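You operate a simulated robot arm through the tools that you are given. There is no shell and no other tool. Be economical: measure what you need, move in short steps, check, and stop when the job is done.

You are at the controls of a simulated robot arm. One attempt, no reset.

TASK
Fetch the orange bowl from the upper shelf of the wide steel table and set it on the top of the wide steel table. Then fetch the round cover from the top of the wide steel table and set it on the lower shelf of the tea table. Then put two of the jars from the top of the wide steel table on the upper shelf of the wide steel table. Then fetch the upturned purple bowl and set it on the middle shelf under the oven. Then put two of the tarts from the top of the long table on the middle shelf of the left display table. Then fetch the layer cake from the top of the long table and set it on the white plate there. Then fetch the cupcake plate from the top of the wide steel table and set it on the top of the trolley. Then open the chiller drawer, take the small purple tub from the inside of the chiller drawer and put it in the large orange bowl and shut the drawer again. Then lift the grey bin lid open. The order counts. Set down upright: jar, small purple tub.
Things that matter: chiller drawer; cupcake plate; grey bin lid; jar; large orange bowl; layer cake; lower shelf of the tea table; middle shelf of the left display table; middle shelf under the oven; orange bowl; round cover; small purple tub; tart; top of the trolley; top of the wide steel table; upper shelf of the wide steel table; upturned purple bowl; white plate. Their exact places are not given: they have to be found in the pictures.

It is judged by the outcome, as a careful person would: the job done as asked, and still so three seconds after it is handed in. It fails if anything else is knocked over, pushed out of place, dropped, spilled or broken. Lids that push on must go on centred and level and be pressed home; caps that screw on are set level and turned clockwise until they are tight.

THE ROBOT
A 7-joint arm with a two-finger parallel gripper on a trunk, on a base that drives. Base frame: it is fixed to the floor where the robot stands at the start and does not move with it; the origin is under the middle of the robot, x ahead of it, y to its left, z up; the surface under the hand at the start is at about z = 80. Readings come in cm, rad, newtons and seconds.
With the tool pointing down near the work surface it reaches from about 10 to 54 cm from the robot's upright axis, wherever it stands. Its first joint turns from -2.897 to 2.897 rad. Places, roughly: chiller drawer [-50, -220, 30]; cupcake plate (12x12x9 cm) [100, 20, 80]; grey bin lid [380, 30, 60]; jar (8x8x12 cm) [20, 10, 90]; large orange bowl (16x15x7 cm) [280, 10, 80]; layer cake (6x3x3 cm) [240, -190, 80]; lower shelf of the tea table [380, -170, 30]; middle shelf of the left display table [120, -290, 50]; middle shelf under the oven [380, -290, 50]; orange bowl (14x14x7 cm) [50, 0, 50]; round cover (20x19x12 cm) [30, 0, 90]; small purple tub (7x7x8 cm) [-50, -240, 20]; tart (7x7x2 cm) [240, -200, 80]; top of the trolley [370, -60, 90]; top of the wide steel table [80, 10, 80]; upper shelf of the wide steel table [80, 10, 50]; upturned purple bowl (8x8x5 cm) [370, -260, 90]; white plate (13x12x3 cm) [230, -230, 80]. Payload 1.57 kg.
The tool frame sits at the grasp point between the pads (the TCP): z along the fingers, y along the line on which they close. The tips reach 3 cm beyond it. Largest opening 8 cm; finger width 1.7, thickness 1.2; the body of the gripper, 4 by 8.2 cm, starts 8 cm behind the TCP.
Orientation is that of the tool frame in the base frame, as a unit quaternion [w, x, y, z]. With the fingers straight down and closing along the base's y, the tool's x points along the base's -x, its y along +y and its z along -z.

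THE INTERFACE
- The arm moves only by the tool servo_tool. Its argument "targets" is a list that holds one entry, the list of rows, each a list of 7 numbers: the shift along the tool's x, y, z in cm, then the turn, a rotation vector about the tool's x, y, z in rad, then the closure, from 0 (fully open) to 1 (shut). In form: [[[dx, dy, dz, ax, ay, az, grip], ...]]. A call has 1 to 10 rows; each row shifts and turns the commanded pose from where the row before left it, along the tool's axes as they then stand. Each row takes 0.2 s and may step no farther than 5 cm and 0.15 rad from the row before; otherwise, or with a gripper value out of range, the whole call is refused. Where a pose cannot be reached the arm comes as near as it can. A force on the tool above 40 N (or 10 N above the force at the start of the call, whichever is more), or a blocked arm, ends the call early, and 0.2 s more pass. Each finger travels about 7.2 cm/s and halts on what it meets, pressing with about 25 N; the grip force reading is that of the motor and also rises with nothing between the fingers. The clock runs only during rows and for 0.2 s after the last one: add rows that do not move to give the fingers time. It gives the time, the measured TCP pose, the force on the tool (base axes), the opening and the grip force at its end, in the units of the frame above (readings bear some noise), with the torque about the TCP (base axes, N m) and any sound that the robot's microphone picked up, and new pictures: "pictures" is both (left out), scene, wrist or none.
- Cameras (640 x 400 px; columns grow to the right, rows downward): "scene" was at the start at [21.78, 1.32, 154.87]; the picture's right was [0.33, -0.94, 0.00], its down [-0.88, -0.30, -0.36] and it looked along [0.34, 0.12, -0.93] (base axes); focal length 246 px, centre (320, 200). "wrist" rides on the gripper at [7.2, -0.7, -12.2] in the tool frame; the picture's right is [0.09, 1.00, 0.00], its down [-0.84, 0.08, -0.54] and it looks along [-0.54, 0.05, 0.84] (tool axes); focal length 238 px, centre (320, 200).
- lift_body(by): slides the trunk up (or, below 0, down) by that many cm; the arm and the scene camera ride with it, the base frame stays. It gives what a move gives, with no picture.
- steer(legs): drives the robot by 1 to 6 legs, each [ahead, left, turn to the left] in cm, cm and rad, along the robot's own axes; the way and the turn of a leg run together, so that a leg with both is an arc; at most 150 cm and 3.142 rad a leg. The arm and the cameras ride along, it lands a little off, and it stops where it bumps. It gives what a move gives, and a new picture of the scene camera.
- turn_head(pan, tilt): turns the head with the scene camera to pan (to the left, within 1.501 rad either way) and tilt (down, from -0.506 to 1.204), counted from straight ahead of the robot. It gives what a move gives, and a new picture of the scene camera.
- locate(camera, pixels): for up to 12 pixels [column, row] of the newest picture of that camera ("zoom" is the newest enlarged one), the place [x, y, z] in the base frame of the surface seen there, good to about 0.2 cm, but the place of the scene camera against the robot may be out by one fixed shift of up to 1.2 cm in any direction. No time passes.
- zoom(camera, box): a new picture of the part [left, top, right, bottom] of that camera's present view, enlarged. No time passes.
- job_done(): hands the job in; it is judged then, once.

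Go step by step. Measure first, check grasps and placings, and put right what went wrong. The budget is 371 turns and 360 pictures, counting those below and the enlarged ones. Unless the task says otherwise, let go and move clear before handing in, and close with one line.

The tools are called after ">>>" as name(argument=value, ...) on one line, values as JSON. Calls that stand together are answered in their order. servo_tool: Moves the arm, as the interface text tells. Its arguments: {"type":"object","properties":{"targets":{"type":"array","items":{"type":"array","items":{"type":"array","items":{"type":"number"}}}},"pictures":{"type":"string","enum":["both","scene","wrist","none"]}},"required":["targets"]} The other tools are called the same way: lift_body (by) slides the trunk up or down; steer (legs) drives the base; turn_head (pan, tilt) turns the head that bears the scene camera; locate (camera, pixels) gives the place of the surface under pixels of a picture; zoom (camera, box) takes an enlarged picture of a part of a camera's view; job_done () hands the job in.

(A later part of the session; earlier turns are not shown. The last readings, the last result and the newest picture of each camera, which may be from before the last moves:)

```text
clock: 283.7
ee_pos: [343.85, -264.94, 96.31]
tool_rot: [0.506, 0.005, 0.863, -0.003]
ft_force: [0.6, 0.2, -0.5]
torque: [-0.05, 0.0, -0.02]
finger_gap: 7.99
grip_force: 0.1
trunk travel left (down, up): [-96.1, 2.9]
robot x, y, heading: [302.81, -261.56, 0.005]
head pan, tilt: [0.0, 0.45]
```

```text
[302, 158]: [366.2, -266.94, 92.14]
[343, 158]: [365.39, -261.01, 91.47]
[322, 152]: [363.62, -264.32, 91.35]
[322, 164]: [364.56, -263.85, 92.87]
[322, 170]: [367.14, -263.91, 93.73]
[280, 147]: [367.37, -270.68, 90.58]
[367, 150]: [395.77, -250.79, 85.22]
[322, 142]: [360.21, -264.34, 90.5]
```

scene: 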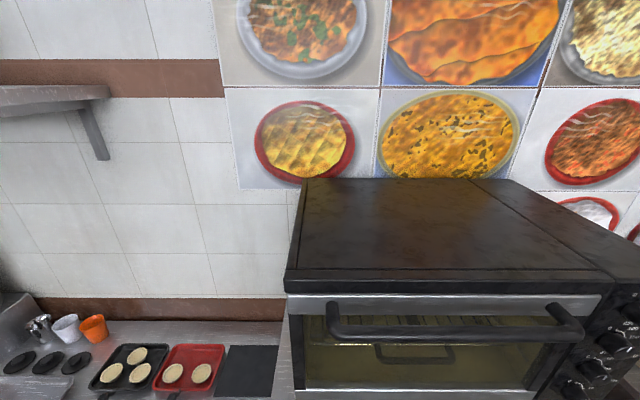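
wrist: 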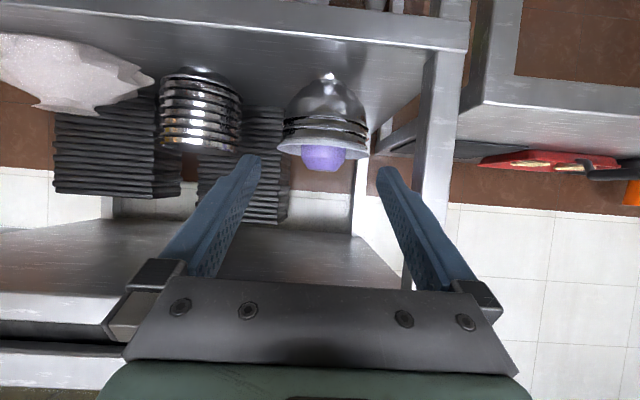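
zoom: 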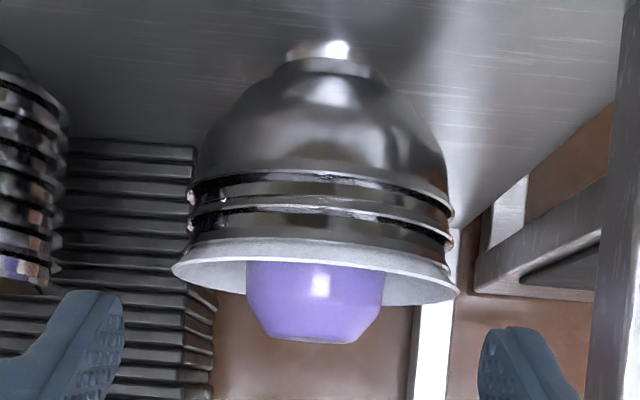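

I'll make the tool flatter (~75° from vertical) so the pads meet the bowl's side at z≈91.5, then approach.

>>> servo_tool(targets=[[[0, 0.4, 0, 0, -0.125, 0, 0], [0, 0.5, 0, 0, -0.125, 0, 0], [0, 0, 0, 0, 0, 0, 0]]], pictures="none")

>>> steer(legs=[[12, 0, 0]])

>>> servo_tool(targets=[[[0, 0, 0, 0, 0, 0, 0]]], pictures="wrist")

```text
clock: 284.5
ee_pos: [344.0, -263.89, 96.41]
tool_rot: [0.61, 0.004, 0.793, -0.004]
ft_force: [-0.4, 0.2, 0.2]
torque: [0.03, 0.01, 0.01]
finger_gap: 8.02
grip_force: 0.1
trunk travel left (down, up): [-96.1, 2.9]
robot x, y, heading: [302.81, -261.45, 0.006]
head pan, tilt: [0.0, 0.45]
```

```text
clock: 285.7
ee_pos: [355.78, -263.74, 96.32]
tool_rot: [0.609, 0.003, 0.793, -0.003]
ft_force: [0.2, 0.1, -0.1]
torque: [0.01, 0.01, -0.01]
finger_gap: 8.02
grip_force: 0.0
trunk travel left (down, up): [-96.1, 2.9]
robot x, y, heading: [314.14, -261.25, 0.009]
head pan, tilt: [0.0, 0.45]
```

scene: 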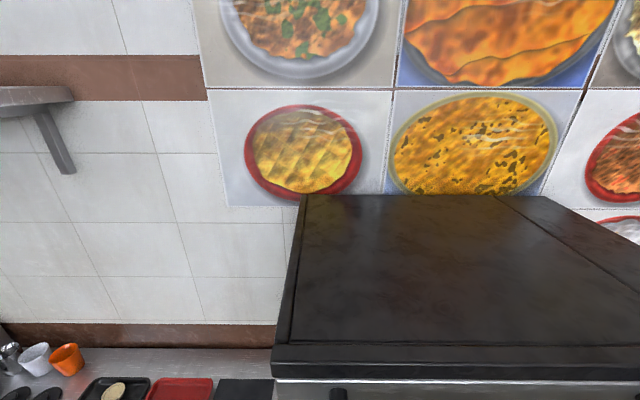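

```text
clock: 286.1
ee_pos: [355.71, -263.77, 96.33]
tool_rot: [0.61, 0.003, 0.793, -0.002]
ft_force: [0.4, -0.2, 0.0]
torque: [0.01, -0.01, -0.02]
finger_gap: 7.99
grip_force: 0.1
trunk travel left (down, up): [-96.1, 2.9]
robot x, y, heading: [314.83, -260.89, 0.011]
head pan, tilt: [0.0, 0.45]
```

wrist: 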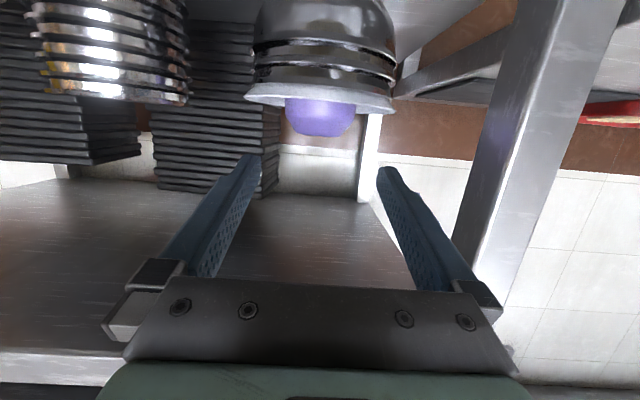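

>>> servo_tool(targets=[[[-0.9, -0.1, 3.38, 0, 0, 0, 0], [-0.9, -0.1, 3.38, 0, 0, 0, 0], [-0.9, 0, 3.38, 0, 0, 0, 0], [1.4, 0, 0.38, 0, 0, 0, 0], [1.0, 0, 0.27, 0, 0, 0, 0], [0, 0, 0, 0, 0, 0, 0]]], pictures="wrist")

>>> locate(camera="wrist", pixels=[[319, 160], [290, 160], [350, 160], [319, 185], [319, 145]])

```text
clock: 286.9
ee_pos: [358.17, -257.81, 95.42]
tool_rot: [0.6, -0.059, 0.797, 0.044]
ft_force: [-1.3, -21.9, 0.2]
torque: [0.27, 0.02, 0.28]
finger_gap: 6.12
grip_force: 0.1
out of reach, approached as far as the arm can: row 1, 2, 3, 4
trunk travel left (down, up): [-96.1, 2.9]
robot x, y, heading: [315.08, -261.05, 0.007]
head pan, tilt: [0.0, 0.45]
stopped in row 4: the force on the tool passed its limit at 46 N (the readings are from after the stop); the commanded pose is now the measured one
```

wrist: 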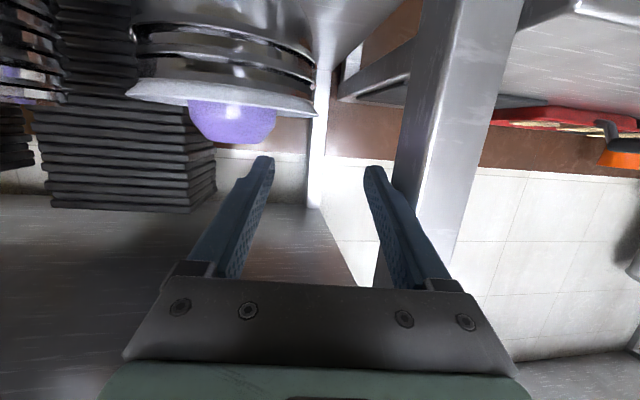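

```text
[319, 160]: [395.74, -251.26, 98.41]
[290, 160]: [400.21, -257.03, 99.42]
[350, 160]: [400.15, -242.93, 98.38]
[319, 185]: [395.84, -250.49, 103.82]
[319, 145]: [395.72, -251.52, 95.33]
```

The arm ran into a joint limit (trunk too high) and drifted against the post. I'll ease off sideways and back out, then lower the trunk and raise the arm.

>>> servo_tool(targets=[[[0, -1, 0, 0, 0, 0, 0], [0.5, -2, -1.5, 0, 0, 0, 0], [0.5, -2, -1.5, 0, 0, 0, 0], [0, 0, 0, 0, 0, 0, 0]]], pictures="wrist")

```text
clock: 287.9
ee_pos: [355.75, -262.04, 95.11]
tool_rot: [0.6, -0.065, 0.796, 0.049]
ft_force: [0.1, 0.5, -0.7]
torque: [0.01, 0.01, -0.04]
finger_gap: 8.01
grip_force: 0.1
trunk travel left (down, up): [-96.1, 2.9]
robot x, y, heading: [314.79, -261.09, 0.009]
head pan, tilt: [0.0, 0.45]
```

wrist: 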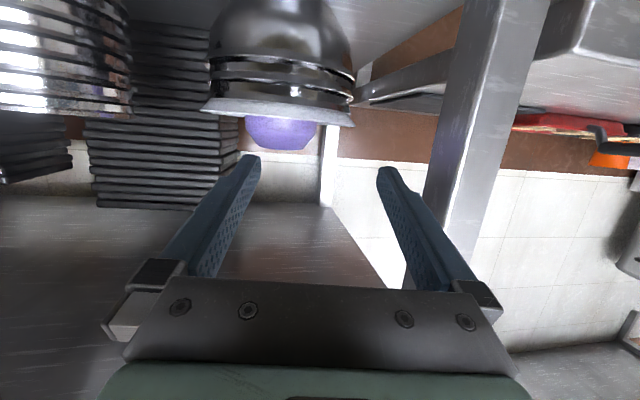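

>>> steer(legs=[[-18, 0, -0.008]])

>>> lift_body(by=-22)

>>> servo_tool(targets=[[[0, 0, 0, 0.079, 0, 0.023, 0], [0, 0, 0, 0.079, 0, 0.023, 0], [-3.87, 0, -1.04, 0, 0, 0, 0], [-3.87, 0, -1.04, 0, 0, 0, 0], [-3.87, 0, -1.04, 0, 0, 0, 0], [-3.87, 0, -1.04, 0, 0, 0, 0], [-3.87, 0, -1.04, 0, 0, 0, 0], [-1, 0, -0.25, 0, 0, 0, 0], [0, 0, 0, 0, 0, 0, 0]]])

```text
clock: 289.4
ee_pos: [337.86, -262.62, 94.96]
tool_rot: [0.6, -0.06, 0.797, 0.044]
ft_force: [-0.2, -0.5, 0.6]
torque: [-0.04, -0.02, -0.03]
finger_gap: 8.0
grip_force: 0.1
trunk travel left (down, up): [-96.1, 2.9]
robot x, y, heading: [296.74, -261.84, -0.007]
head pan, tilt: [0.0, 0.45]
```

scene: 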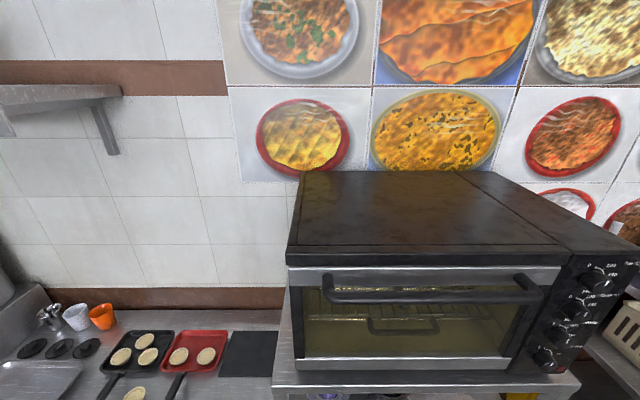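

```text
clock: 291.8
ee_pos: [337.8, -262.58, 73.06]
tool_rot: [0.6, -0.06, 0.797, 0.044]
ft_force: [-0.7, -0.6, 0.1]
torque: [-0.02, -0.01, 0.0]
finger_gap: 7.98
grip_force: 0.0
trunk travel left (down, up): [-74.1, 24.9]
robot x, y, heading: [296.61, -261.37, -0.006]
head pan, tilt: [0.0, 0.45]
```

```text
clock: 293.8
ee_pos: [338.06, -262.68, 94.23]
tool_rot: [0.602, 0.007, 0.799, -0.005]
ft_force: [0.1, -0.8, 0.7]
torque: [0.01, -0.02, -0.02]
finger_gap: 7.99
grip_force: 0.2
trunk travel left (down, up): [-74.1, 24.9]
robot x, y, heading: [296.75, -260.88, -0.003]
head pan, tilt: [0.0, 0.45]
```

scene: 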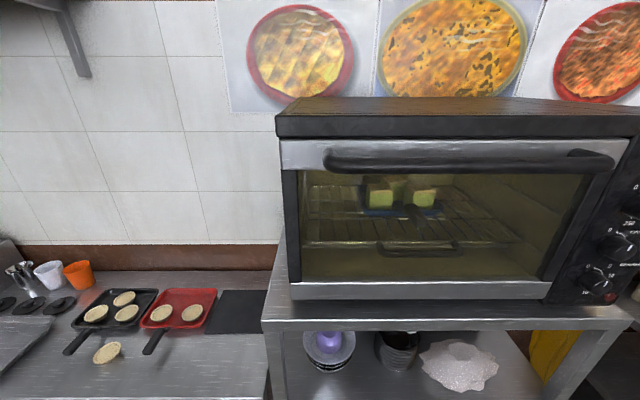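
wrist: 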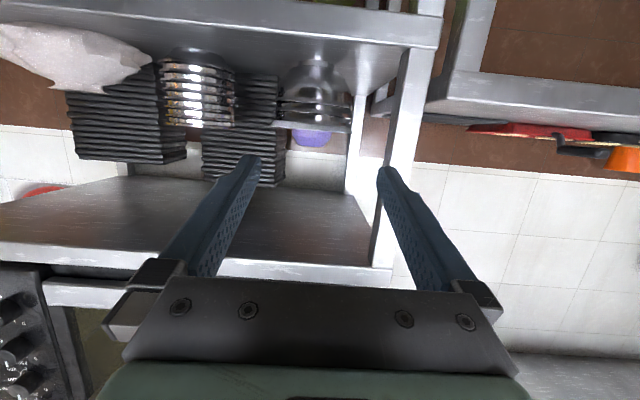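

>>> lift_body(by=2)

>>> steer(legs=[[18, -1.3, 0]])

>>> servo_tool(targets=[[[-0.9, 0, 3.38, 0, 0, 0, 0], [0, 0, 0, 0, 0, 0, 0]]], pictures="wrist")

```text
clock: 294.4
ee_pos: [338.01, -262.6, 96.16]
tool_rot: [0.602, 0.005, 0.799, -0.004]
ft_force: [0.7, -0.1, -0.1]
torque: [0.0, 0.01, -0.02]
finger_gap: 8.01
grip_force: 0.2
trunk travel left (down, up): [-76.1, 22.9]
robot x, y, heading: [296.51, -261.01, -0.008]
head pan, tilt: [0.0, 0.45]
```

```text
clock: 295.9
ee_pos: [355.72, -264.03, 96.1]
tool_rot: [0.601, 0.006, 0.799, -0.005]
ft_force: [1.0, -0.4, -0.5]
torque: [-0.01, -0.02, 0.01]
finger_gap: 7.97
grip_force: 0.0
trunk travel left (down, up): [-76.1, 22.9]
robot x, y, heading: [314.35, -262.73, -0.001]
head pan, tilt: [0.0, 0.45]
```

scene: 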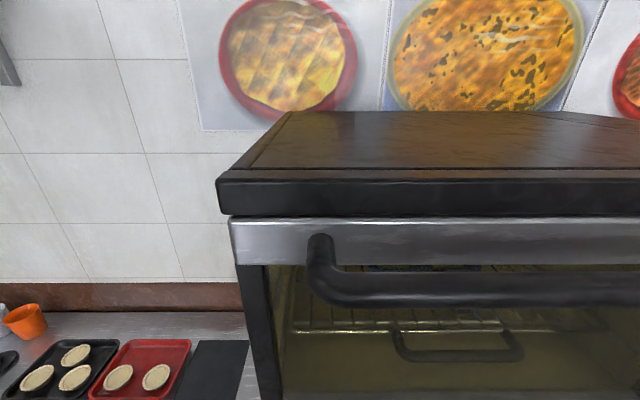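

```text
clock: 296.5
ee_pos: [359.29, -263.71, 96.09]
tool_rot: [0.602, 0.006, 0.799, -0.005]
ft_force: [0.2, 0.3, -0.5]
torque: [0.01, 0.01, 0.02]
finger_gap: 8.01
grip_force: 0.1
trunk travel left (down, up): [-76.1, 22.9]
robot x, y, heading: [313.96, -262.24, 0.001]
head pan, tilt: [0.0, 0.45]
```

wrist: 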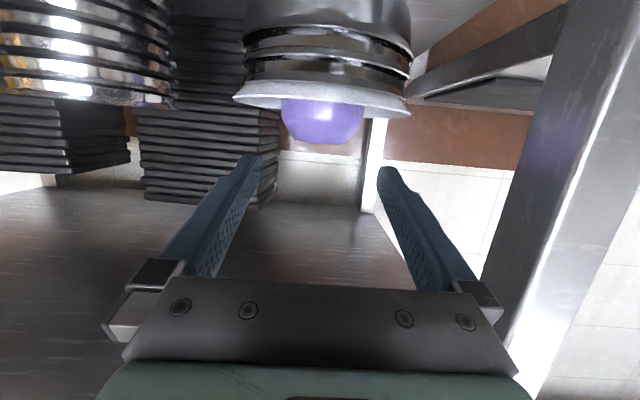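

>>> servo_tool(targets=[[[-0.9, -0.1, 3.38, 0, 0, 0, 0], [-0.9, -0.1, 3.38, 0, 0, 0, 0], [1.1, 0, 0.3, 0, 0, 0, 0], [1.1, 0, 0.3, 0, 0, 0, 0], [0, 0, 0, 0, 0, 0, 0]]], pictures="wrist")

>>> locate(camera="wrist", pixels=[[290, 172], [352, 172], [320, 172], [320, 195], [320, 155]])

```text
clock: 297.7
ee_pos: [366.07, -264.26, 93.74]
tool_rot: [0.601, 0.006, 0.799, -0.005]
ft_force: [0.6, 0.0, -1.1]
torque: [0.01, 0.02, 0.0]
finger_gap: 8.02
grip_force: 0.1
trunk travel left (down, up): [-76.1, 22.9]
robot x, y, heading: [314.2, -262.4, -0.005]
head pan, tilt: [0.0, 0.45]
```

wrist: 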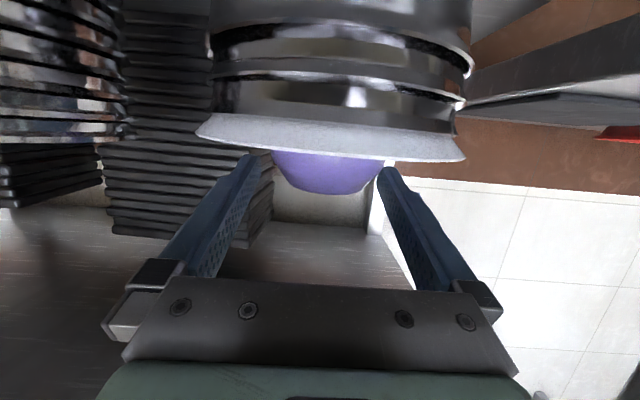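

```text
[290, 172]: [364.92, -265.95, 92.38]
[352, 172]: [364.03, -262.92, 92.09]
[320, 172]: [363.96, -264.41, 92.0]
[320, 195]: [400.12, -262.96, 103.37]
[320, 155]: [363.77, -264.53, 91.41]
```

>>> servo_tool(targets=[[[0.7, 0, 0.5, 0, 0, 0, 0], [0.6, 0, 0.4, 0, 0, 0, 0], [0.5, 0, 0.3, 0, 0, 0, 0], [0, 0, 0, 0, 0, 0, 0.1], [0, 0, 0, 0, 0, 0, 0.2], [0, 0, 0, 0, 0, 0, 0.4], [0, 0, 0, 0, 0, 0, 0.7], [0, 0, 0, 0, 0, 0, 1], [0, 0, 0, 0, 0, 0, 1]]], pictures="wrist")

```text
clock: 299.7
ee_pos: [366.93, -264.46, 91.64]
tool_rot: [0.602, 0.006, 0.799, -0.005]
ft_force: [0.1, -0.1, 0.6]
torque: [0.02, 0.02, 0.02]
finger_gap: 6.78
grip_force: 24.8
trunk travel left (down, up): [-76.1, 22.9]
robot x, y, heading: [314.4, -262.43, -0.007]
head pan, tilt: [0.0, 0.45]
```

wrist: 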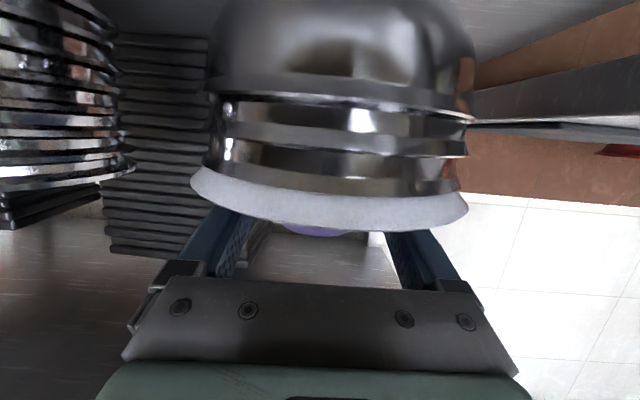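

Gripped at 6.8 cm. Lift slowly.

>>> servo_tool(targets=[[[-0.96, 0, -0.27, 0, 0, 0, 1], [-0.96, 0, -0.27, 0, 0, 0, 1], [-0.96, 0, -0.27, 0, 0, 0, 1], [-0.96, 0, -0.27, 0, 0, 0, 1], [-0.96, 0, -0.27, 0, 0, 0, 1], [0, 0, 0, 0, 0, 0, 1]]], pictures="wrist")

```text
clock: 301.1
ee_pos: [366.99, -264.36, 96.6]
tool_rot: [0.601, 0.005, 0.799, -0.004]
ft_force: [-0.4, -0.3, -0.4]
torque: [0.03, -0.01, 0.01]
finger_gap: 6.76
grip_force: 25.0
trunk travel left (down, up): [-76.1, 22.9]
robot x, y, heading: [314.48, -262.76, -0.005]
head pan, tilt: [0.0, 0.45]
```

wrist: 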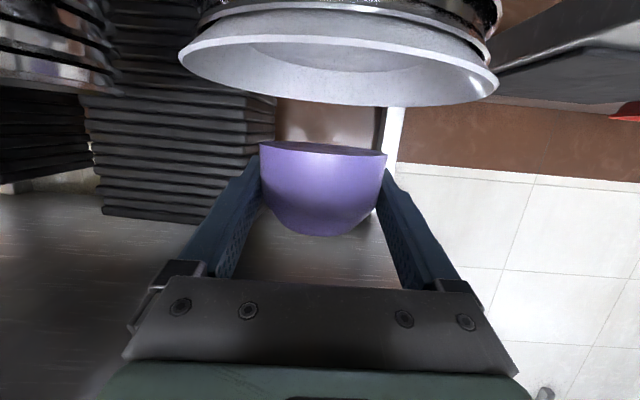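

Bowl is held. Measure its lower rim, then back out and lower.

>>> locate(camera="wrist", pixels=[[275, 146], [320, 148], [370, 151], [320, 190], [320, 230]])

>>> steer(legs=[[-30, 0, 0]])

>>> lift_body(by=-36)

>>> turn_head(pan=0, tilt=0.6)

```text
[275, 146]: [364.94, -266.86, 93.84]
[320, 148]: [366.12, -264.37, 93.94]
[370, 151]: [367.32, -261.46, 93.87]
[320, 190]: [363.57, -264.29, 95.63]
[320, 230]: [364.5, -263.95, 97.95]
```

```text
clock: 303.2
ee_pos: [336.96, -264.15, 96.64]
tool_rot: [0.601, 0.006, 0.799, -0.004]
ft_force: [-0.1, 0.0, -0.3]
torque: [-0.01, -0.03, 0.05]
finger_gap: 6.79
grip_force: 24.6
trunk travel left (down, up): [-76.1, 22.9]
robot x, y, heading: [284.32, -262.51, -0.001]
head pan, tilt: [0.0, 0.45]
```

scene: 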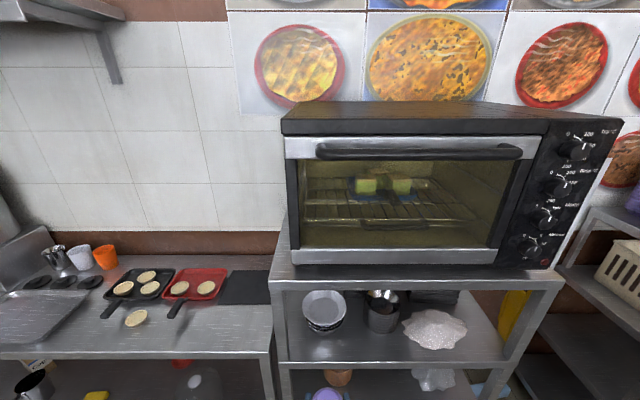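

```text
clock: 306.7
ee_pos: [336.9, -264.04, 60.46]
tool_rot: [0.602, 0.005, 0.799, -0.004]
ft_force: [-0.5, -0.1, -0.8]
torque: [-0.01, -0.02, -0.01]
finger_gap: 6.8
grip_force: 24.4
trunk travel left (down, up): [-40.1, 58.9]
robot x, y, heading: [284.68, -262.91, -0.0]
head pan, tilt: [0.0, 0.45]
```

```text
clock: 307.4
ee_pos: [336.91, -264.11, 60.66]
tool_rot: [0.602, 0.004, 0.798, -0.004]
ft_force: [-0.4, 0.1, -0.6]
torque: [0.0, 0.03, 0.01]
finger_gap: 6.78
grip_force: 25.5
trunk travel left (down, up): [-40.1, 58.9]
robot x, y, heading: [284.58, -262.39, 0.001]
head pan, tilt: [0.0, 0.6]
```

scene: 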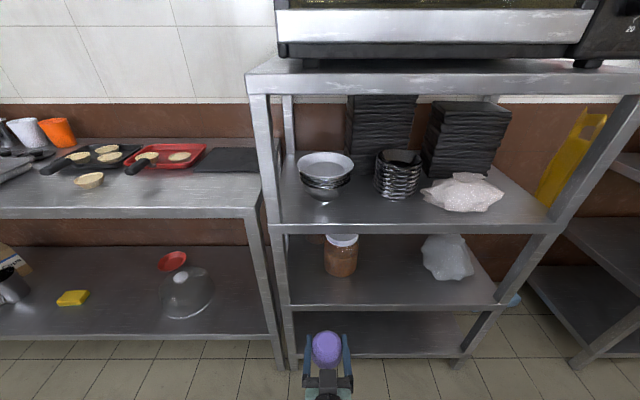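

>>> locate(camera="scene", pixels=[[340, 277], [325, 262], [357, 262], [425, 265], [445, 280], [395, 285], [395, 303], [395, 250], [395, 232]])

```text
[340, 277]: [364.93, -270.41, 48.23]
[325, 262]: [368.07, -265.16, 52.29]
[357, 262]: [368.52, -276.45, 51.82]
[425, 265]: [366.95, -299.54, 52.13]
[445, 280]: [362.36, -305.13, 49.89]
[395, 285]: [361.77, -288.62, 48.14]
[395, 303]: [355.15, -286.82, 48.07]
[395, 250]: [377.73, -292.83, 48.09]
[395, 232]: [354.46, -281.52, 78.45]
```

>>> lift_body(by=-6)

>>> steer(legs=[[0, -24, 0], [27.5, 0, 0]])

>>> servo_tool(targets=[[[0, 0, 0, 0, 0, 0, 1]]], pictures="wrist")

```text
clock: 308.4
ee_pos: [336.9, -264.13, 54.55]
tool_rot: [0.601, 0.005, 0.799, -0.004]
ft_force: [0.5, 0.0, -0.1]
torque: [0.01, -0.03, -0.01]
finger_gap: 6.75
grip_force: 24.9
trunk travel left (down, up): [-34.1, 64.9]
robot x, y, heading: [283.98, -262.47, -0.004]
head pan, tilt: [0.0, 0.6]
```

```text
clock: 311.7
ee_pos: [363.57, -288.84, 54.67]
tool_rot: [0.602, 0.008, 0.799, -0.006]
ft_force: [-0.3, -0.4, -0.8]
torque: [0.0, 0.0, 0.03]
finger_gap: 6.78
grip_force: 24.9
trunk travel left (down, up): [-34.1, 64.9]
robot x, y, heading: [310.82, -286.99, -0.01]
head pan, tilt: [0.0, 0.6]
```

scene: 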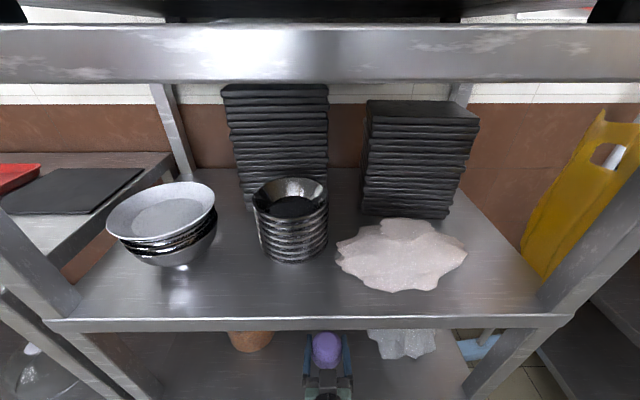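

```text
clock: 312.1
ee_pos: [363.59, -288.87, 54.51]
tool_rot: [0.602, 0.008, 0.798, -0.006]
ft_force: [0.4, -0.1, -0.2]
torque: [0.02, -0.03, 0.0]
finger_gap: 6.77
grip_force: 24.7
trunk travel left (down, up): [-34.1, 64.9]
robot x, y, heading: [311.0, -287.2, -0.011]
head pan, tilt: [0.0, 0.6]
```

wrist: 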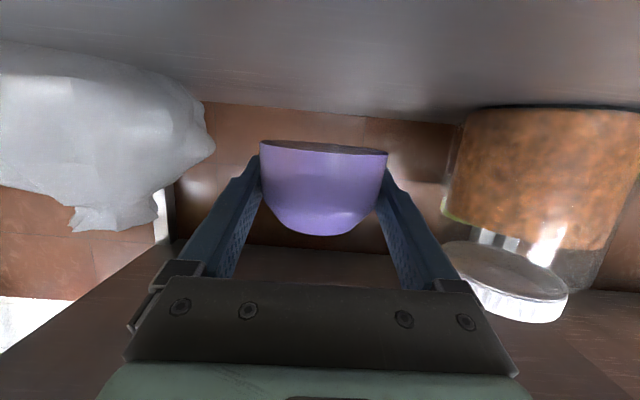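

>>> lift_body(by=-2.8)

>>> servo_tool(targets=[[[0.2, 0, 0.06, 0, 0, 0, 1], [0.2, 0, 0.06, 0, 0, 0, 1], [0.2, 0, 0.06, 0, 0, 0, 1], [0, 0, 0, 0, 0, 0, 1]]], pictures="none")

```text
clock: 312.8
ee_pos: [363.58, -288.86, 51.81]
tool_rot: [0.602, 0.008, 0.799, -0.006]
ft_force: [-0.5, -0.4, -0.6]
torque: [0.0, 0.04, 0.0]
finger_gap: 6.75
grip_force: 24.7
trunk travel left (down, up): [-31.3, 67.7]
robot x, y, heading: [311.23, -286.55, -0.013]
head pan, tilt: [0.0, 0.6]
```

```text
clock: 313.8
ee_pos: [363.46, -288.9, 51.13]
tool_rot: [0.602, 0.008, 0.799, -0.006]
ft_force: [0.0, 0.1, -0.2]
torque: [0.0, 0.05, 0.0]
finger_gap: 6.75
grip_force: 25.0
trunk travel left (down, up): [-31.3, 67.7]
robot x, y, heading: [310.85, -286.9, -0.013]
head pan, tilt: [0.0, 0.6]
```

>>> servo_tool(targets=[[[0.15, 0, 0.04, 0, 0, 0, 1], [0.15, 0, 0.04, 0, 0, 0, 1], [0.15, 0, 0.04, 0, 0, 0, 1], [0, 0, 0, 0, 0, 0, 1]]], pictures="wrist")

```text
clock: 314.8
ee_pos: [363.5, -288.85, 50.73]
tool_rot: [0.602, 0.009, 0.798, -0.007]
ft_force: [0.0, -0.1, -0.9]
torque: [0.01, -0.04, 0.03]
finger_gap: 6.76
grip_force: 24.8
trunk travel left (down, up): [-31.3, 67.7]
robot x, y, heading: [311.28, -286.61, -0.014]
head pan, tilt: [0.0, 0.6]
```

wrist: 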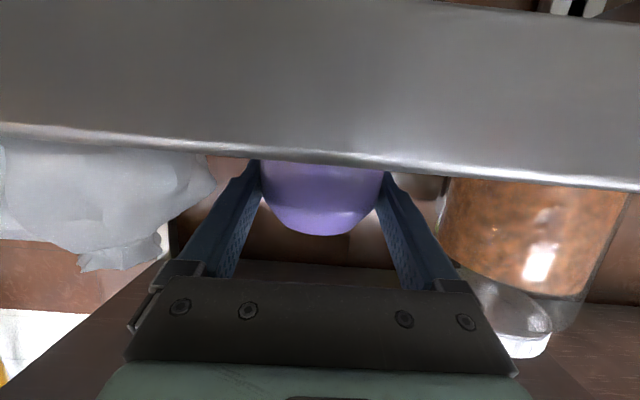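

>>> servo_tool(targets=[[[0.15, 0, 0.04, 0, 0, 0, 1], [0.15, 0, 0.04, 0, 0, 0, 1], [0.15, 0, 0.04, 0, 0, 0, 1], [0, 0, 0, 0, 0, 0, 1]]], pictures="none")

```text
clock: 315.8
ee_pos: [363.52, -288.86, 50.73]
tool_rot: [0.605, 0.008, 0.796, -0.007]
ft_force: [2.8, 3.2, 17.3]
torque: [-0.04, 0.4, -0.06]
finger_gap: 6.75
grip_force: 24.5
trunk travel left (down, up): [-31.3, 67.7]
robot x, y, heading: [311.18, -287.01, -0.013]
head pan, tilt: [0.0, 0.6]
```

Contact. Relieve, open, and pull straight back.

>>> servo_tool(targets=[[[-0.25, 0, -0.07, 0, 0, 0, 1], [0, 0, 0, 0, 0, 0, 0.6], [0, 0, 0, 0, 0, 0, 0.3], [0, 0, 0, 0, 0, 0, 0], [0, 0, 0, 0, 0, 0, 0], [0.7, 0, -2.6, 0, 0, 0, 0], [1, 0, -3.8, 0, 0, 0, 0], [1, 0, -3.8, 0, 0, 0, 0]]], pictures="wrist")

>>> steer(legs=[[-22, 0, 0]])

```text
clock: 317.6
ee_pos: [352.94, -288.76, 50.71]
tool_rot: [0.601, 0.009, 0.799, -0.007]
ft_force: [-0.6, -0.6, -0.5]
torque: [-0.02, 0.0, -0.01]
finger_gap: 8.0
grip_force: 0.1
trunk travel left (down, up): [-31.3, 67.7]
robot x, y, heading: [311.21, -286.81, -0.008]
head pan, tilt: [0.0, 0.6]
```

wrist: 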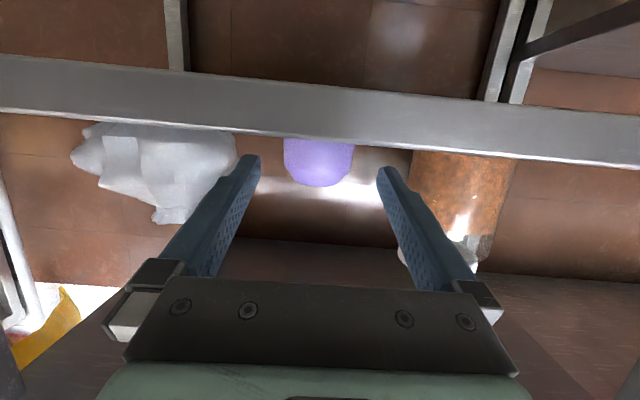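

```text
clock: 319.3
ee_pos: [330.49, -288.32, 50.74]
tool_rot: [0.602, 0.008, 0.798, -0.006]
ft_force: [-0.1, 0.7, -0.1]
torque: [0.03, 0.0, -0.01]
finger_gap: 8.01
grip_force: 0.2
trunk travel left (down, up): [-31.3, 67.7]
robot x, y, heading: [288.51, -286.43, -0.01]
head pan, tilt: [0.0, 0.6]
```

scene: 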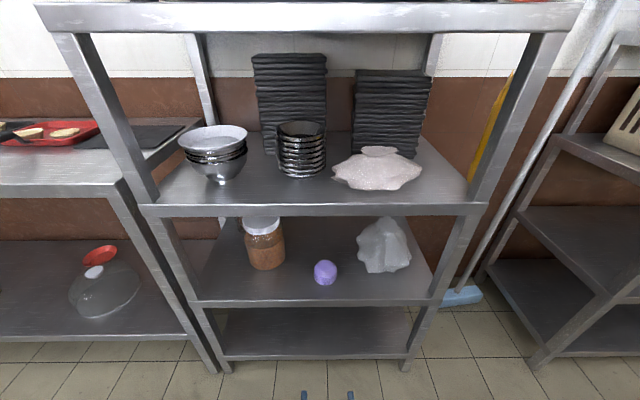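

Purple bowl is on the middle shelf. Next, the tarts: raise, move along the aisle and turn toward the long table.

>>> lift_body(by=40)

>>> lift_body(by=20)

>>> steer(legs=[[8, 0, 0.01], [0, 86, 0], [0, 0, 3.14]])

>>> turn_head(pan=0, tilt=0.8)

```text
clock: 323.1
ee_pos: [330.55, -288.38, 90.68]
tool_rot: [0.602, 0.009, 0.799, -0.007]
ft_force: [-0.7, -0.4, -0.1]
torque: [0.03, -0.02, 0.0]
finger_gap: 8.0
grip_force: 0.1
trunk travel left (down, up): [-71.3, 27.7]
robot x, y, heading: [288.7, -286.34, -0.013]
head pan, tilt: [0.0, 0.6]
```

```text
clock: 325.3
ee_pos: [330.47, -288.36, 110.7]
tool_rot: [0.602, 0.008, 0.798, -0.006]
ft_force: [0.2, -0.1, -0.9]
torque: [0.02, 0.0, 0.02]
finger_gap: 8.02
grip_force: 0.2
trunk travel left (down, up): [-91.3, 7.7]
robot x, y, heading: [288.17, -286.57, -0.013]
head pan, tilt: [0.0, 0.6]
```

```text
clock: 337.8
ee_pos: [254.0, -201.9, 110.69]
tool_rot: [0.004, 0.799, 0.006, -0.602]
ft_force: [0.6, 0.9, 0.4]
torque: [-0.01, 0.0, -0.01]
finger_gap: 7.99
grip_force: 0.1
trunk travel left (down, up): [-91.3, 7.7]
robot x, y, heading: [296.0, -202.38, -3.113]
head pan, tilt: [0.0, 0.6]
```

scene: 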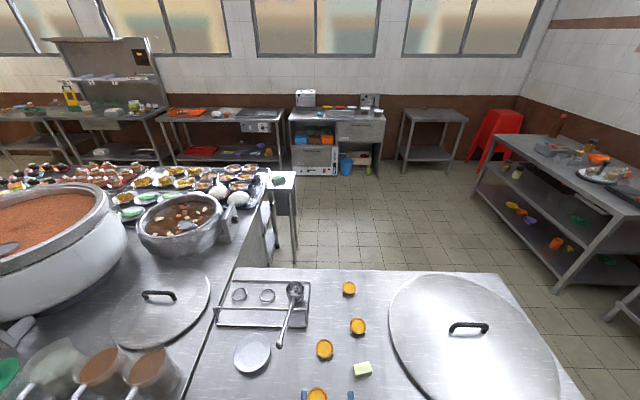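

```text
clock: 338.6
ee_pos: [253.97, -202.04, 110.74]
tool_rot: [0.005, 0.799, 0.007, -0.602]
ft_force: [0.0, -0.5, -0.2]
torque: [-0.03, 0.0, -0.02]
finger_gap: 7.99
grip_force: 0.1
trunk travel left (down, up): [-91.3, 7.7]
robot x, y, heading: [295.82, -202.39, -3.116]
head pan, tilt: [0.0, 0.799]
```

scene: 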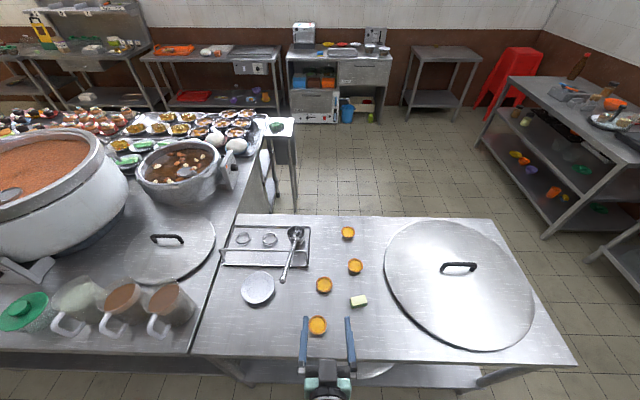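

>>> locate(camera="scene", pixels=[[318, 325], [324, 285], [355, 266], [348, 232], [359, 300], [257, 288], [290, 118], [240, 215], [495, 218], [205, 356], [575, 364], [220, 250]])

>>> zoom(camera="scene", box=[200, 200, 400, 350])

>>> zoom(camera="scene", box=[80, 90, 320, 240])

```text
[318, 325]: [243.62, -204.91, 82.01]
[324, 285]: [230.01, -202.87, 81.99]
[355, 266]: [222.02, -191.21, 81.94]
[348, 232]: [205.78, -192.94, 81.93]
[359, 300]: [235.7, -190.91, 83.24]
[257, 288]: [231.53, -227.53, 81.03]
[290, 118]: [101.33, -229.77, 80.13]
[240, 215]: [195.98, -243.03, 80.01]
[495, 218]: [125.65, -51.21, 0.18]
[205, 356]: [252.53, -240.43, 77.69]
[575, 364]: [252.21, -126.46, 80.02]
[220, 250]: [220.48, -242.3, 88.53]
```

```text
2.67 times, centred on (300, 275) of scene
```

zoom: 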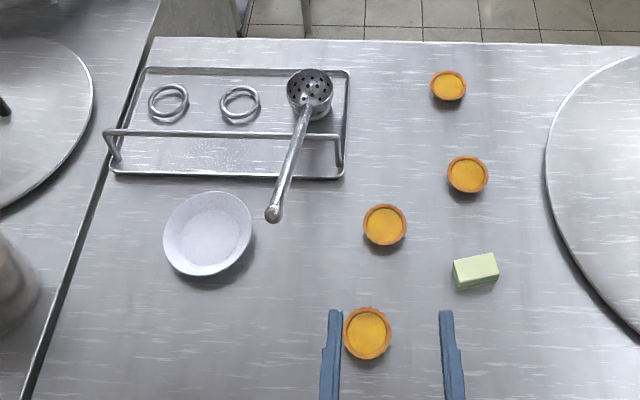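

```text
2.67 times, centred on (200, 165) of scene
```

zoom: 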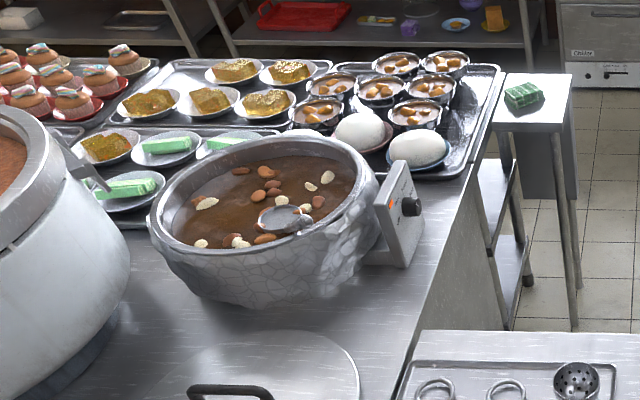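

Tarts at (205.8,-192.9) and (222,-191.2) are nearest the table's west side. I'll go round via y≈-100 to the west side and view the display table on the way.

>>> steer(legs=[[0, -102, -0.025], [130, 0, 0], [100, 0, 0]])

>>> turn_head(pan=1.1, tilt=0.5)

```text
clock: 355.1
ee_pos: [18.75, -82.93, 110.77]
tool_rot: [-0.023, 0.798, -0.031, -0.602]
ft_force: [1.0, -0.3, 0.2]
torque: [0.0, -0.01, 0.04]
finger_gap: 7.99
grip_force: 0.0
trunk travel left (down, up): [-91.3, 7.7]
robot x, y, heading: [60.5, -87.39, 3.076]
head pan, tilt: [0.0, 0.799]
```

scene: 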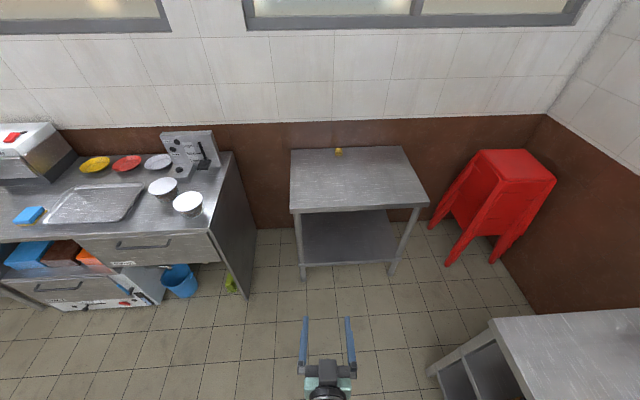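

```text
clock: 356.4
ee_pos: [18.83, -83.17, 110.67]
tool_rot: [-0.024, 0.798, -0.031, -0.601]
ft_force: [0.4, -0.1, -0.6]
torque: [0.03, -0.02, 0.0]
finger_gap: 7.98
grip_force: 0.1
trunk travel left (down, up): [-91.3, 7.7]
robot x, y, heading: [60.27, -87.29, 3.08]
head pan, tilt: [1.1, 0.499]
```

scene: 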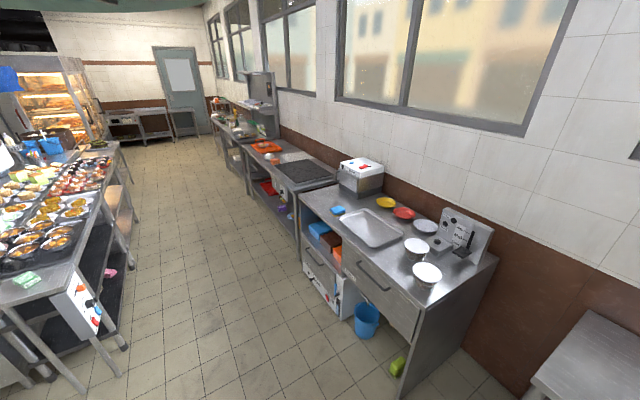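

>>> zoom(camera="scene", box=[0, 130, 180, 390])

>>> locate(camera="scene", pixels=[[95, 262], [108, 270], [120, 230], [80, 255], [115, 190], [60, 290], [10, 285], [70, 345], [110, 240], [105, 300], [30, 350], [88, 285]])

```text
1.54 times, centred on (90, 260) of scene
```

zoom: 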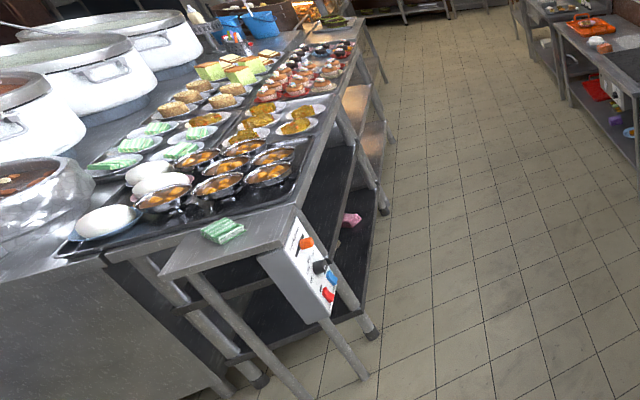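

```text
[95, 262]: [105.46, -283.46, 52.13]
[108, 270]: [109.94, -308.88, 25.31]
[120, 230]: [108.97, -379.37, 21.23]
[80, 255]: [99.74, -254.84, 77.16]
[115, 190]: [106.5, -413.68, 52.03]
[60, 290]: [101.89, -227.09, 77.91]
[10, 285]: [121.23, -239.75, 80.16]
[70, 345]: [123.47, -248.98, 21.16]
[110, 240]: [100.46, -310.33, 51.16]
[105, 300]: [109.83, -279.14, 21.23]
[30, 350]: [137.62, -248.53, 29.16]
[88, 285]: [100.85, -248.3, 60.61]
```

The middle shelf of the display table is at z≈52, front x≈101, y≈-255 to -310. Now to the tarts from the west side.

>>> steer(legs=[[0, 0, -3.08], [0, -25, 0], [96, 0, 0], [0, -79, 0]])

>>> turn_head(pan=0, tilt=0.9)

```text
clock: 373.5
ee_pos: [200.25, -184.5, 110.73]
tool_rot: [0.602, -0.01, 0.798, 0.007]
ft_force: [-0.8, -0.7, -0.2]
torque: [-0.02, -0.01, 0.02]
finger_gap: 8.0
grip_force: 0.0
trunk travel left (down, up): [-91.3, 7.7]
robot x, y, heading: [158.46, -184.43, 0.04]
head pan, tilt: [1.1, 0.499]
```

scene: 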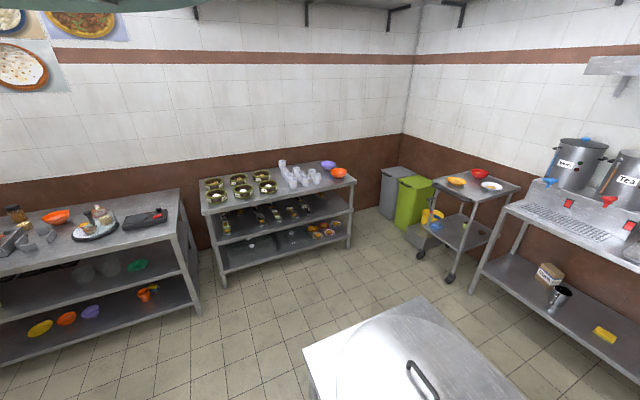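

```text
clock: 374.8
ee_pos: [200.29, -184.56, 110.84]
tool_rot: [0.601, -0.011, 0.799, 0.008]
ft_force: [0.7, -0.4, 0.4]
torque: [0.0, 0.02, 0.03]
finger_gap: 8.01
grip_force: 0.1
trunk travel left (down, up): [-91.3, 7.7]
robot x, y, heading: [158.26, -184.73, 0.039]
head pan, tilt: [0.0, 0.901]
```

scene: 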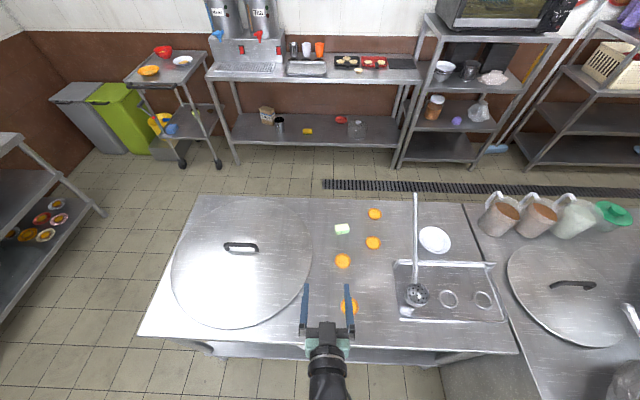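

>>> servo_tool(targets=[[[0, 0, 0, 0, 0.127, 0, 0], [0, 0, 0, 0, 0.127, 0, 0], [0, 0, 0, 0, 0.127, 0, 0], [0, 0, 0, 0, 0.127, 0, 0], [0, 0, 0, 0, 0, 0, 0]]], pictures="none")

>>> steer(legs=[[0, -8.6, -0.04]])

>>> lift_body(by=-18)

>>> servo_tool(targets=[[[0, 0, 0, 0, 0, 0, 0]]], pictures="wrist")

```text
clock: 376.0
ee_pos: [200.28, -184.56, 110.76]
tool_rot: [0.38, -0.014, 0.925, 0.005]
ft_force: [0.2, -0.1, -0.1]
torque: [0.02, 0.0, 0.0]
finger_gap: 7.99
grip_force: 0.1
trunk travel left (down, up): [-91.3, 7.7]
robot x, y, heading: [158.32, -184.77, 0.034]
head pan, tilt: [0.0, 0.901]
```

```text
clock: 377.1
ee_pos: [200.3, -194.69, 110.72]
tool_rot: [0.382, 0.007, 0.924, -0.003]
ft_force: [-0.3, -0.8, 1.2]
torque: [0.02, -0.02, 0.01]
finger_gap: 7.99
grip_force: 0.1
trunk travel left (down, up): [-91.3, 7.7]
robot x, y, heading: [158.65, -192.99, -0.003]
head pan, tilt: [0.0, 0.901]
```

scene: 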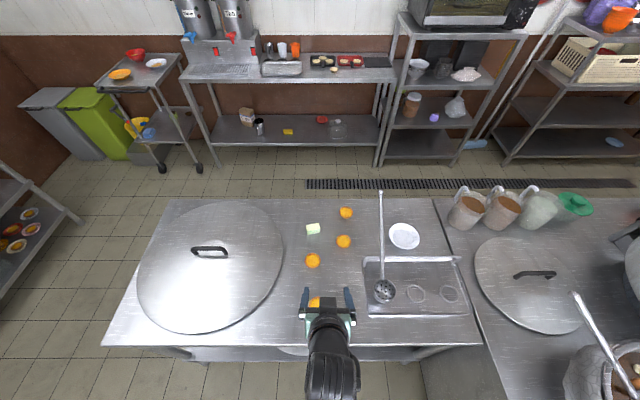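

```text
clock: 379.1
ee_pos: [200.39, -194.63, 92.74]
tool_rot: [0.382, 0.007, 0.924, -0.003]
ft_force: [-0.5, -0.3, -0.4]
torque: [0.01, -0.05, 0.05]
finger_gap: 8.01
grip_force: 0.1
trunk travel left (down, up): [-73.3, 25.7]
robot x, y, heading: [158.78, -192.81, -0.005]
head pan, tilt: [0.0, 0.901]
```

```text
clock: 379.5
ee_pos: [200.46, -194.73, 92.84]
tool_rot: [0.382, 0.006, 0.924, -0.003]
ft_force: [-0.3, 0.7, -0.5]
torque: [0.03, -0.01, -0.02]
finger_gap: 8.02
grip_force: 0.1
trunk travel left (down, up): [-73.3, 25.7]
robot x, y, heading: [158.28, -193.16, -0.005]
head pan, tilt: [0.0, 0.901]
```

wrist: 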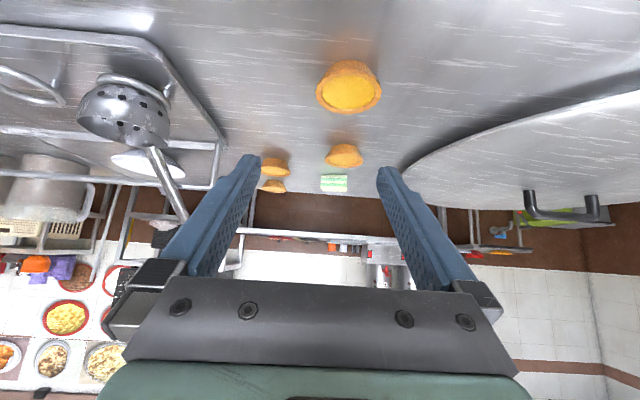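

>>> locate(camera="wrist", pixels=[[349, 67], [349, 92], [316, 92], [381, 92], [349, 112], [325, 155], [362, 155]])

```text
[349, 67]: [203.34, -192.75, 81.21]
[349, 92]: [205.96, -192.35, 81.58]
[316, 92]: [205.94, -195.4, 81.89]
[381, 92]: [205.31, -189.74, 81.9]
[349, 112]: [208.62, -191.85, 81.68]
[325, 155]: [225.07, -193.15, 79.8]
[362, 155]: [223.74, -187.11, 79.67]
```

Tart A is 5.8 cm wide at (205.9,-192.4). Approach and grip.

>>> servo_tool(targets=[[[1.1, 0.8, 2.4, 0, 0, 0, 0], [1.1, 0.8, 2.4, 0, 0, 0, 0], [1.1, 0.7, 2.4, 0, 0, 0, 0], [0.7, 0, 1.6, 0, 0, 0, 0], [0, 0, 0, 0, 0, 0, 0]]], pictures="wrist")

```text
clock: 380.7
ee_pos: [203.74, -192.37, 83.68]
tool_rot: [0.382, 0.007, 0.924, -0.002]
ft_force: [0.7, 0.8, -0.6]
torque: [-0.04, -0.01, 0.0]
finger_gap: 7.99
grip_force: 0.0
trunk travel left (down, up): [-73.3, 25.7]
robot x, y, heading: [158.2, -193.4, -0.0]
head pan, tilt: [0.0, 0.901]
```

wrist: 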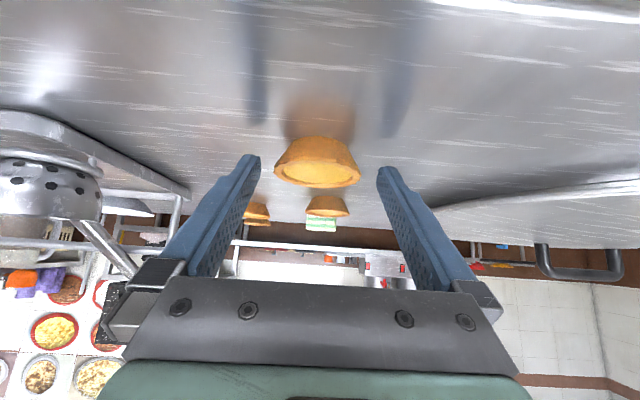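

>>> servo_tool(targets=[[[0.3, 0, 0.4, 0, 0, 0, 0.1], [0, 0, 0, 0, 0, 0, 0.3], [0, 0, 0, 0, 0, 0, 0.5], [0, 0, 0, 0, 0, 0, 0.7], [0, 0, 0, 0, 0, 0, 1], [0, 0, 0, 0, 0, 0, 1], [-0.7, 0, -0.7, 0, 0, 0, 1], [-1.4, 0, -1.4, 0, 0, 0, 1], [-2, 0, -2, 0, 0, 0, 1]]], pictures="wrist")

```text
clock: 382.7
ee_pos: [203.85, -192.56, 88.64]
tool_rot: [0.382, 0.007, 0.924, -0.003]
ft_force: [-0.4, -0.5, 0.6]
torque: [-0.02, 0.04, -0.02]
finger_gap: 6.03
grip_force: 25.3
trunk travel left (down, up): [-73.3, 25.7]
robot x, y, heading: [158.21, -193.11, -0.007]
head pan, tilt: [0.0, 0.901]
```

wrist: 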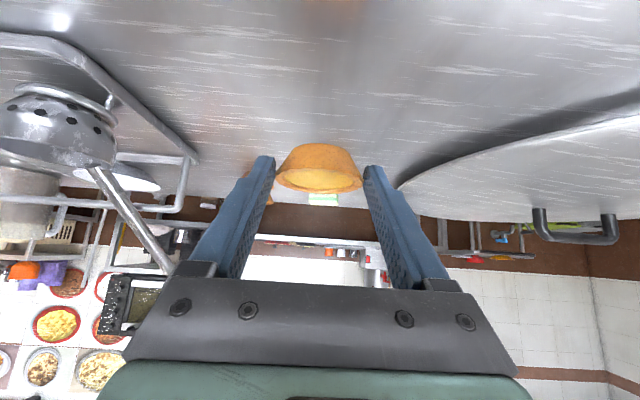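

Tart A is held. Drive west and down the aisle to the display table.

>>> steer(legs=[[-116, 0, 0.005], [0, -88, 0]])

>>> lift_body(by=-28)

>>> turn_head(pan=0, tilt=0.7)

```text
clock: 392.7
ee_pos: [90.02, -277.32, 88.69]
tool_rot: [0.382, -0.003, 0.924, 0.001]
ft_force: [0.7, 0.7, -0.4]
torque: [-0.01, -0.02, 0.02]
finger_gap: 6.02
grip_force: 25.4
trunk travel left (down, up): [-73.3, 25.7]
robot x, y, heading: [44.63, -278.68, 0.017]
head pan, tilt: [0.0, 0.901]
```

scene: 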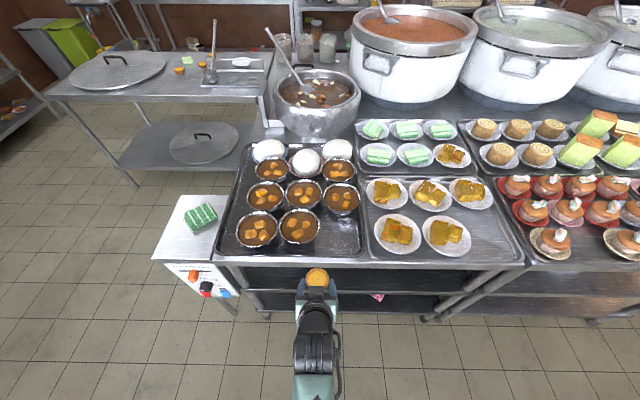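

```text
clock: 395.5
ee_pos: [89.92, -277.26, 60.79]
tool_rot: [0.382, -0.003, 0.924, 0.001]
ft_force: [0.7, 0.1, 0.0]
torque: [0.0, 0.0, 0.0]
finger_gap: 6.02
grip_force: 25.0
trunk travel left (down, up): [-45.3, 53.7]
robot x, y, heading: [44.39, -278.6, 0.014]
head pan, tilt: [0.0, 0.901]
```

```text
clock: 396.3
ee_pos: [89.82, -277.14, 60.85]
tool_rot: [0.382, -0.002, 0.924, 0.0]
ft_force: [-0.2, 0.1, -1.3]
torque: [-0.03, 0.0, -0.01]
finger_gap: 6.02
grip_force: 25.0
trunk travel left (down, up): [-45.3, 53.7]
robot x, y, heading: [44.3, -278.88, 0.016]
head pan, tilt: [0.0, 0.7]
```

scene: 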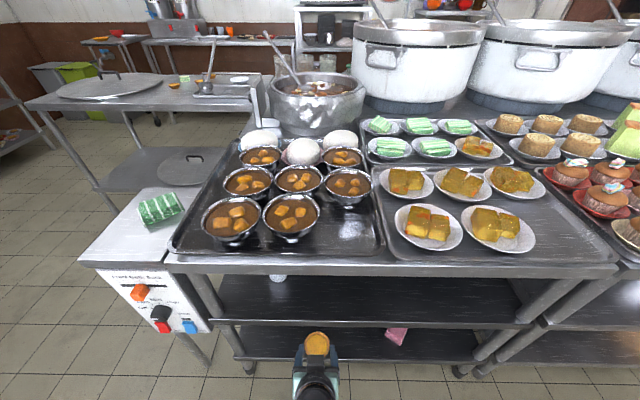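

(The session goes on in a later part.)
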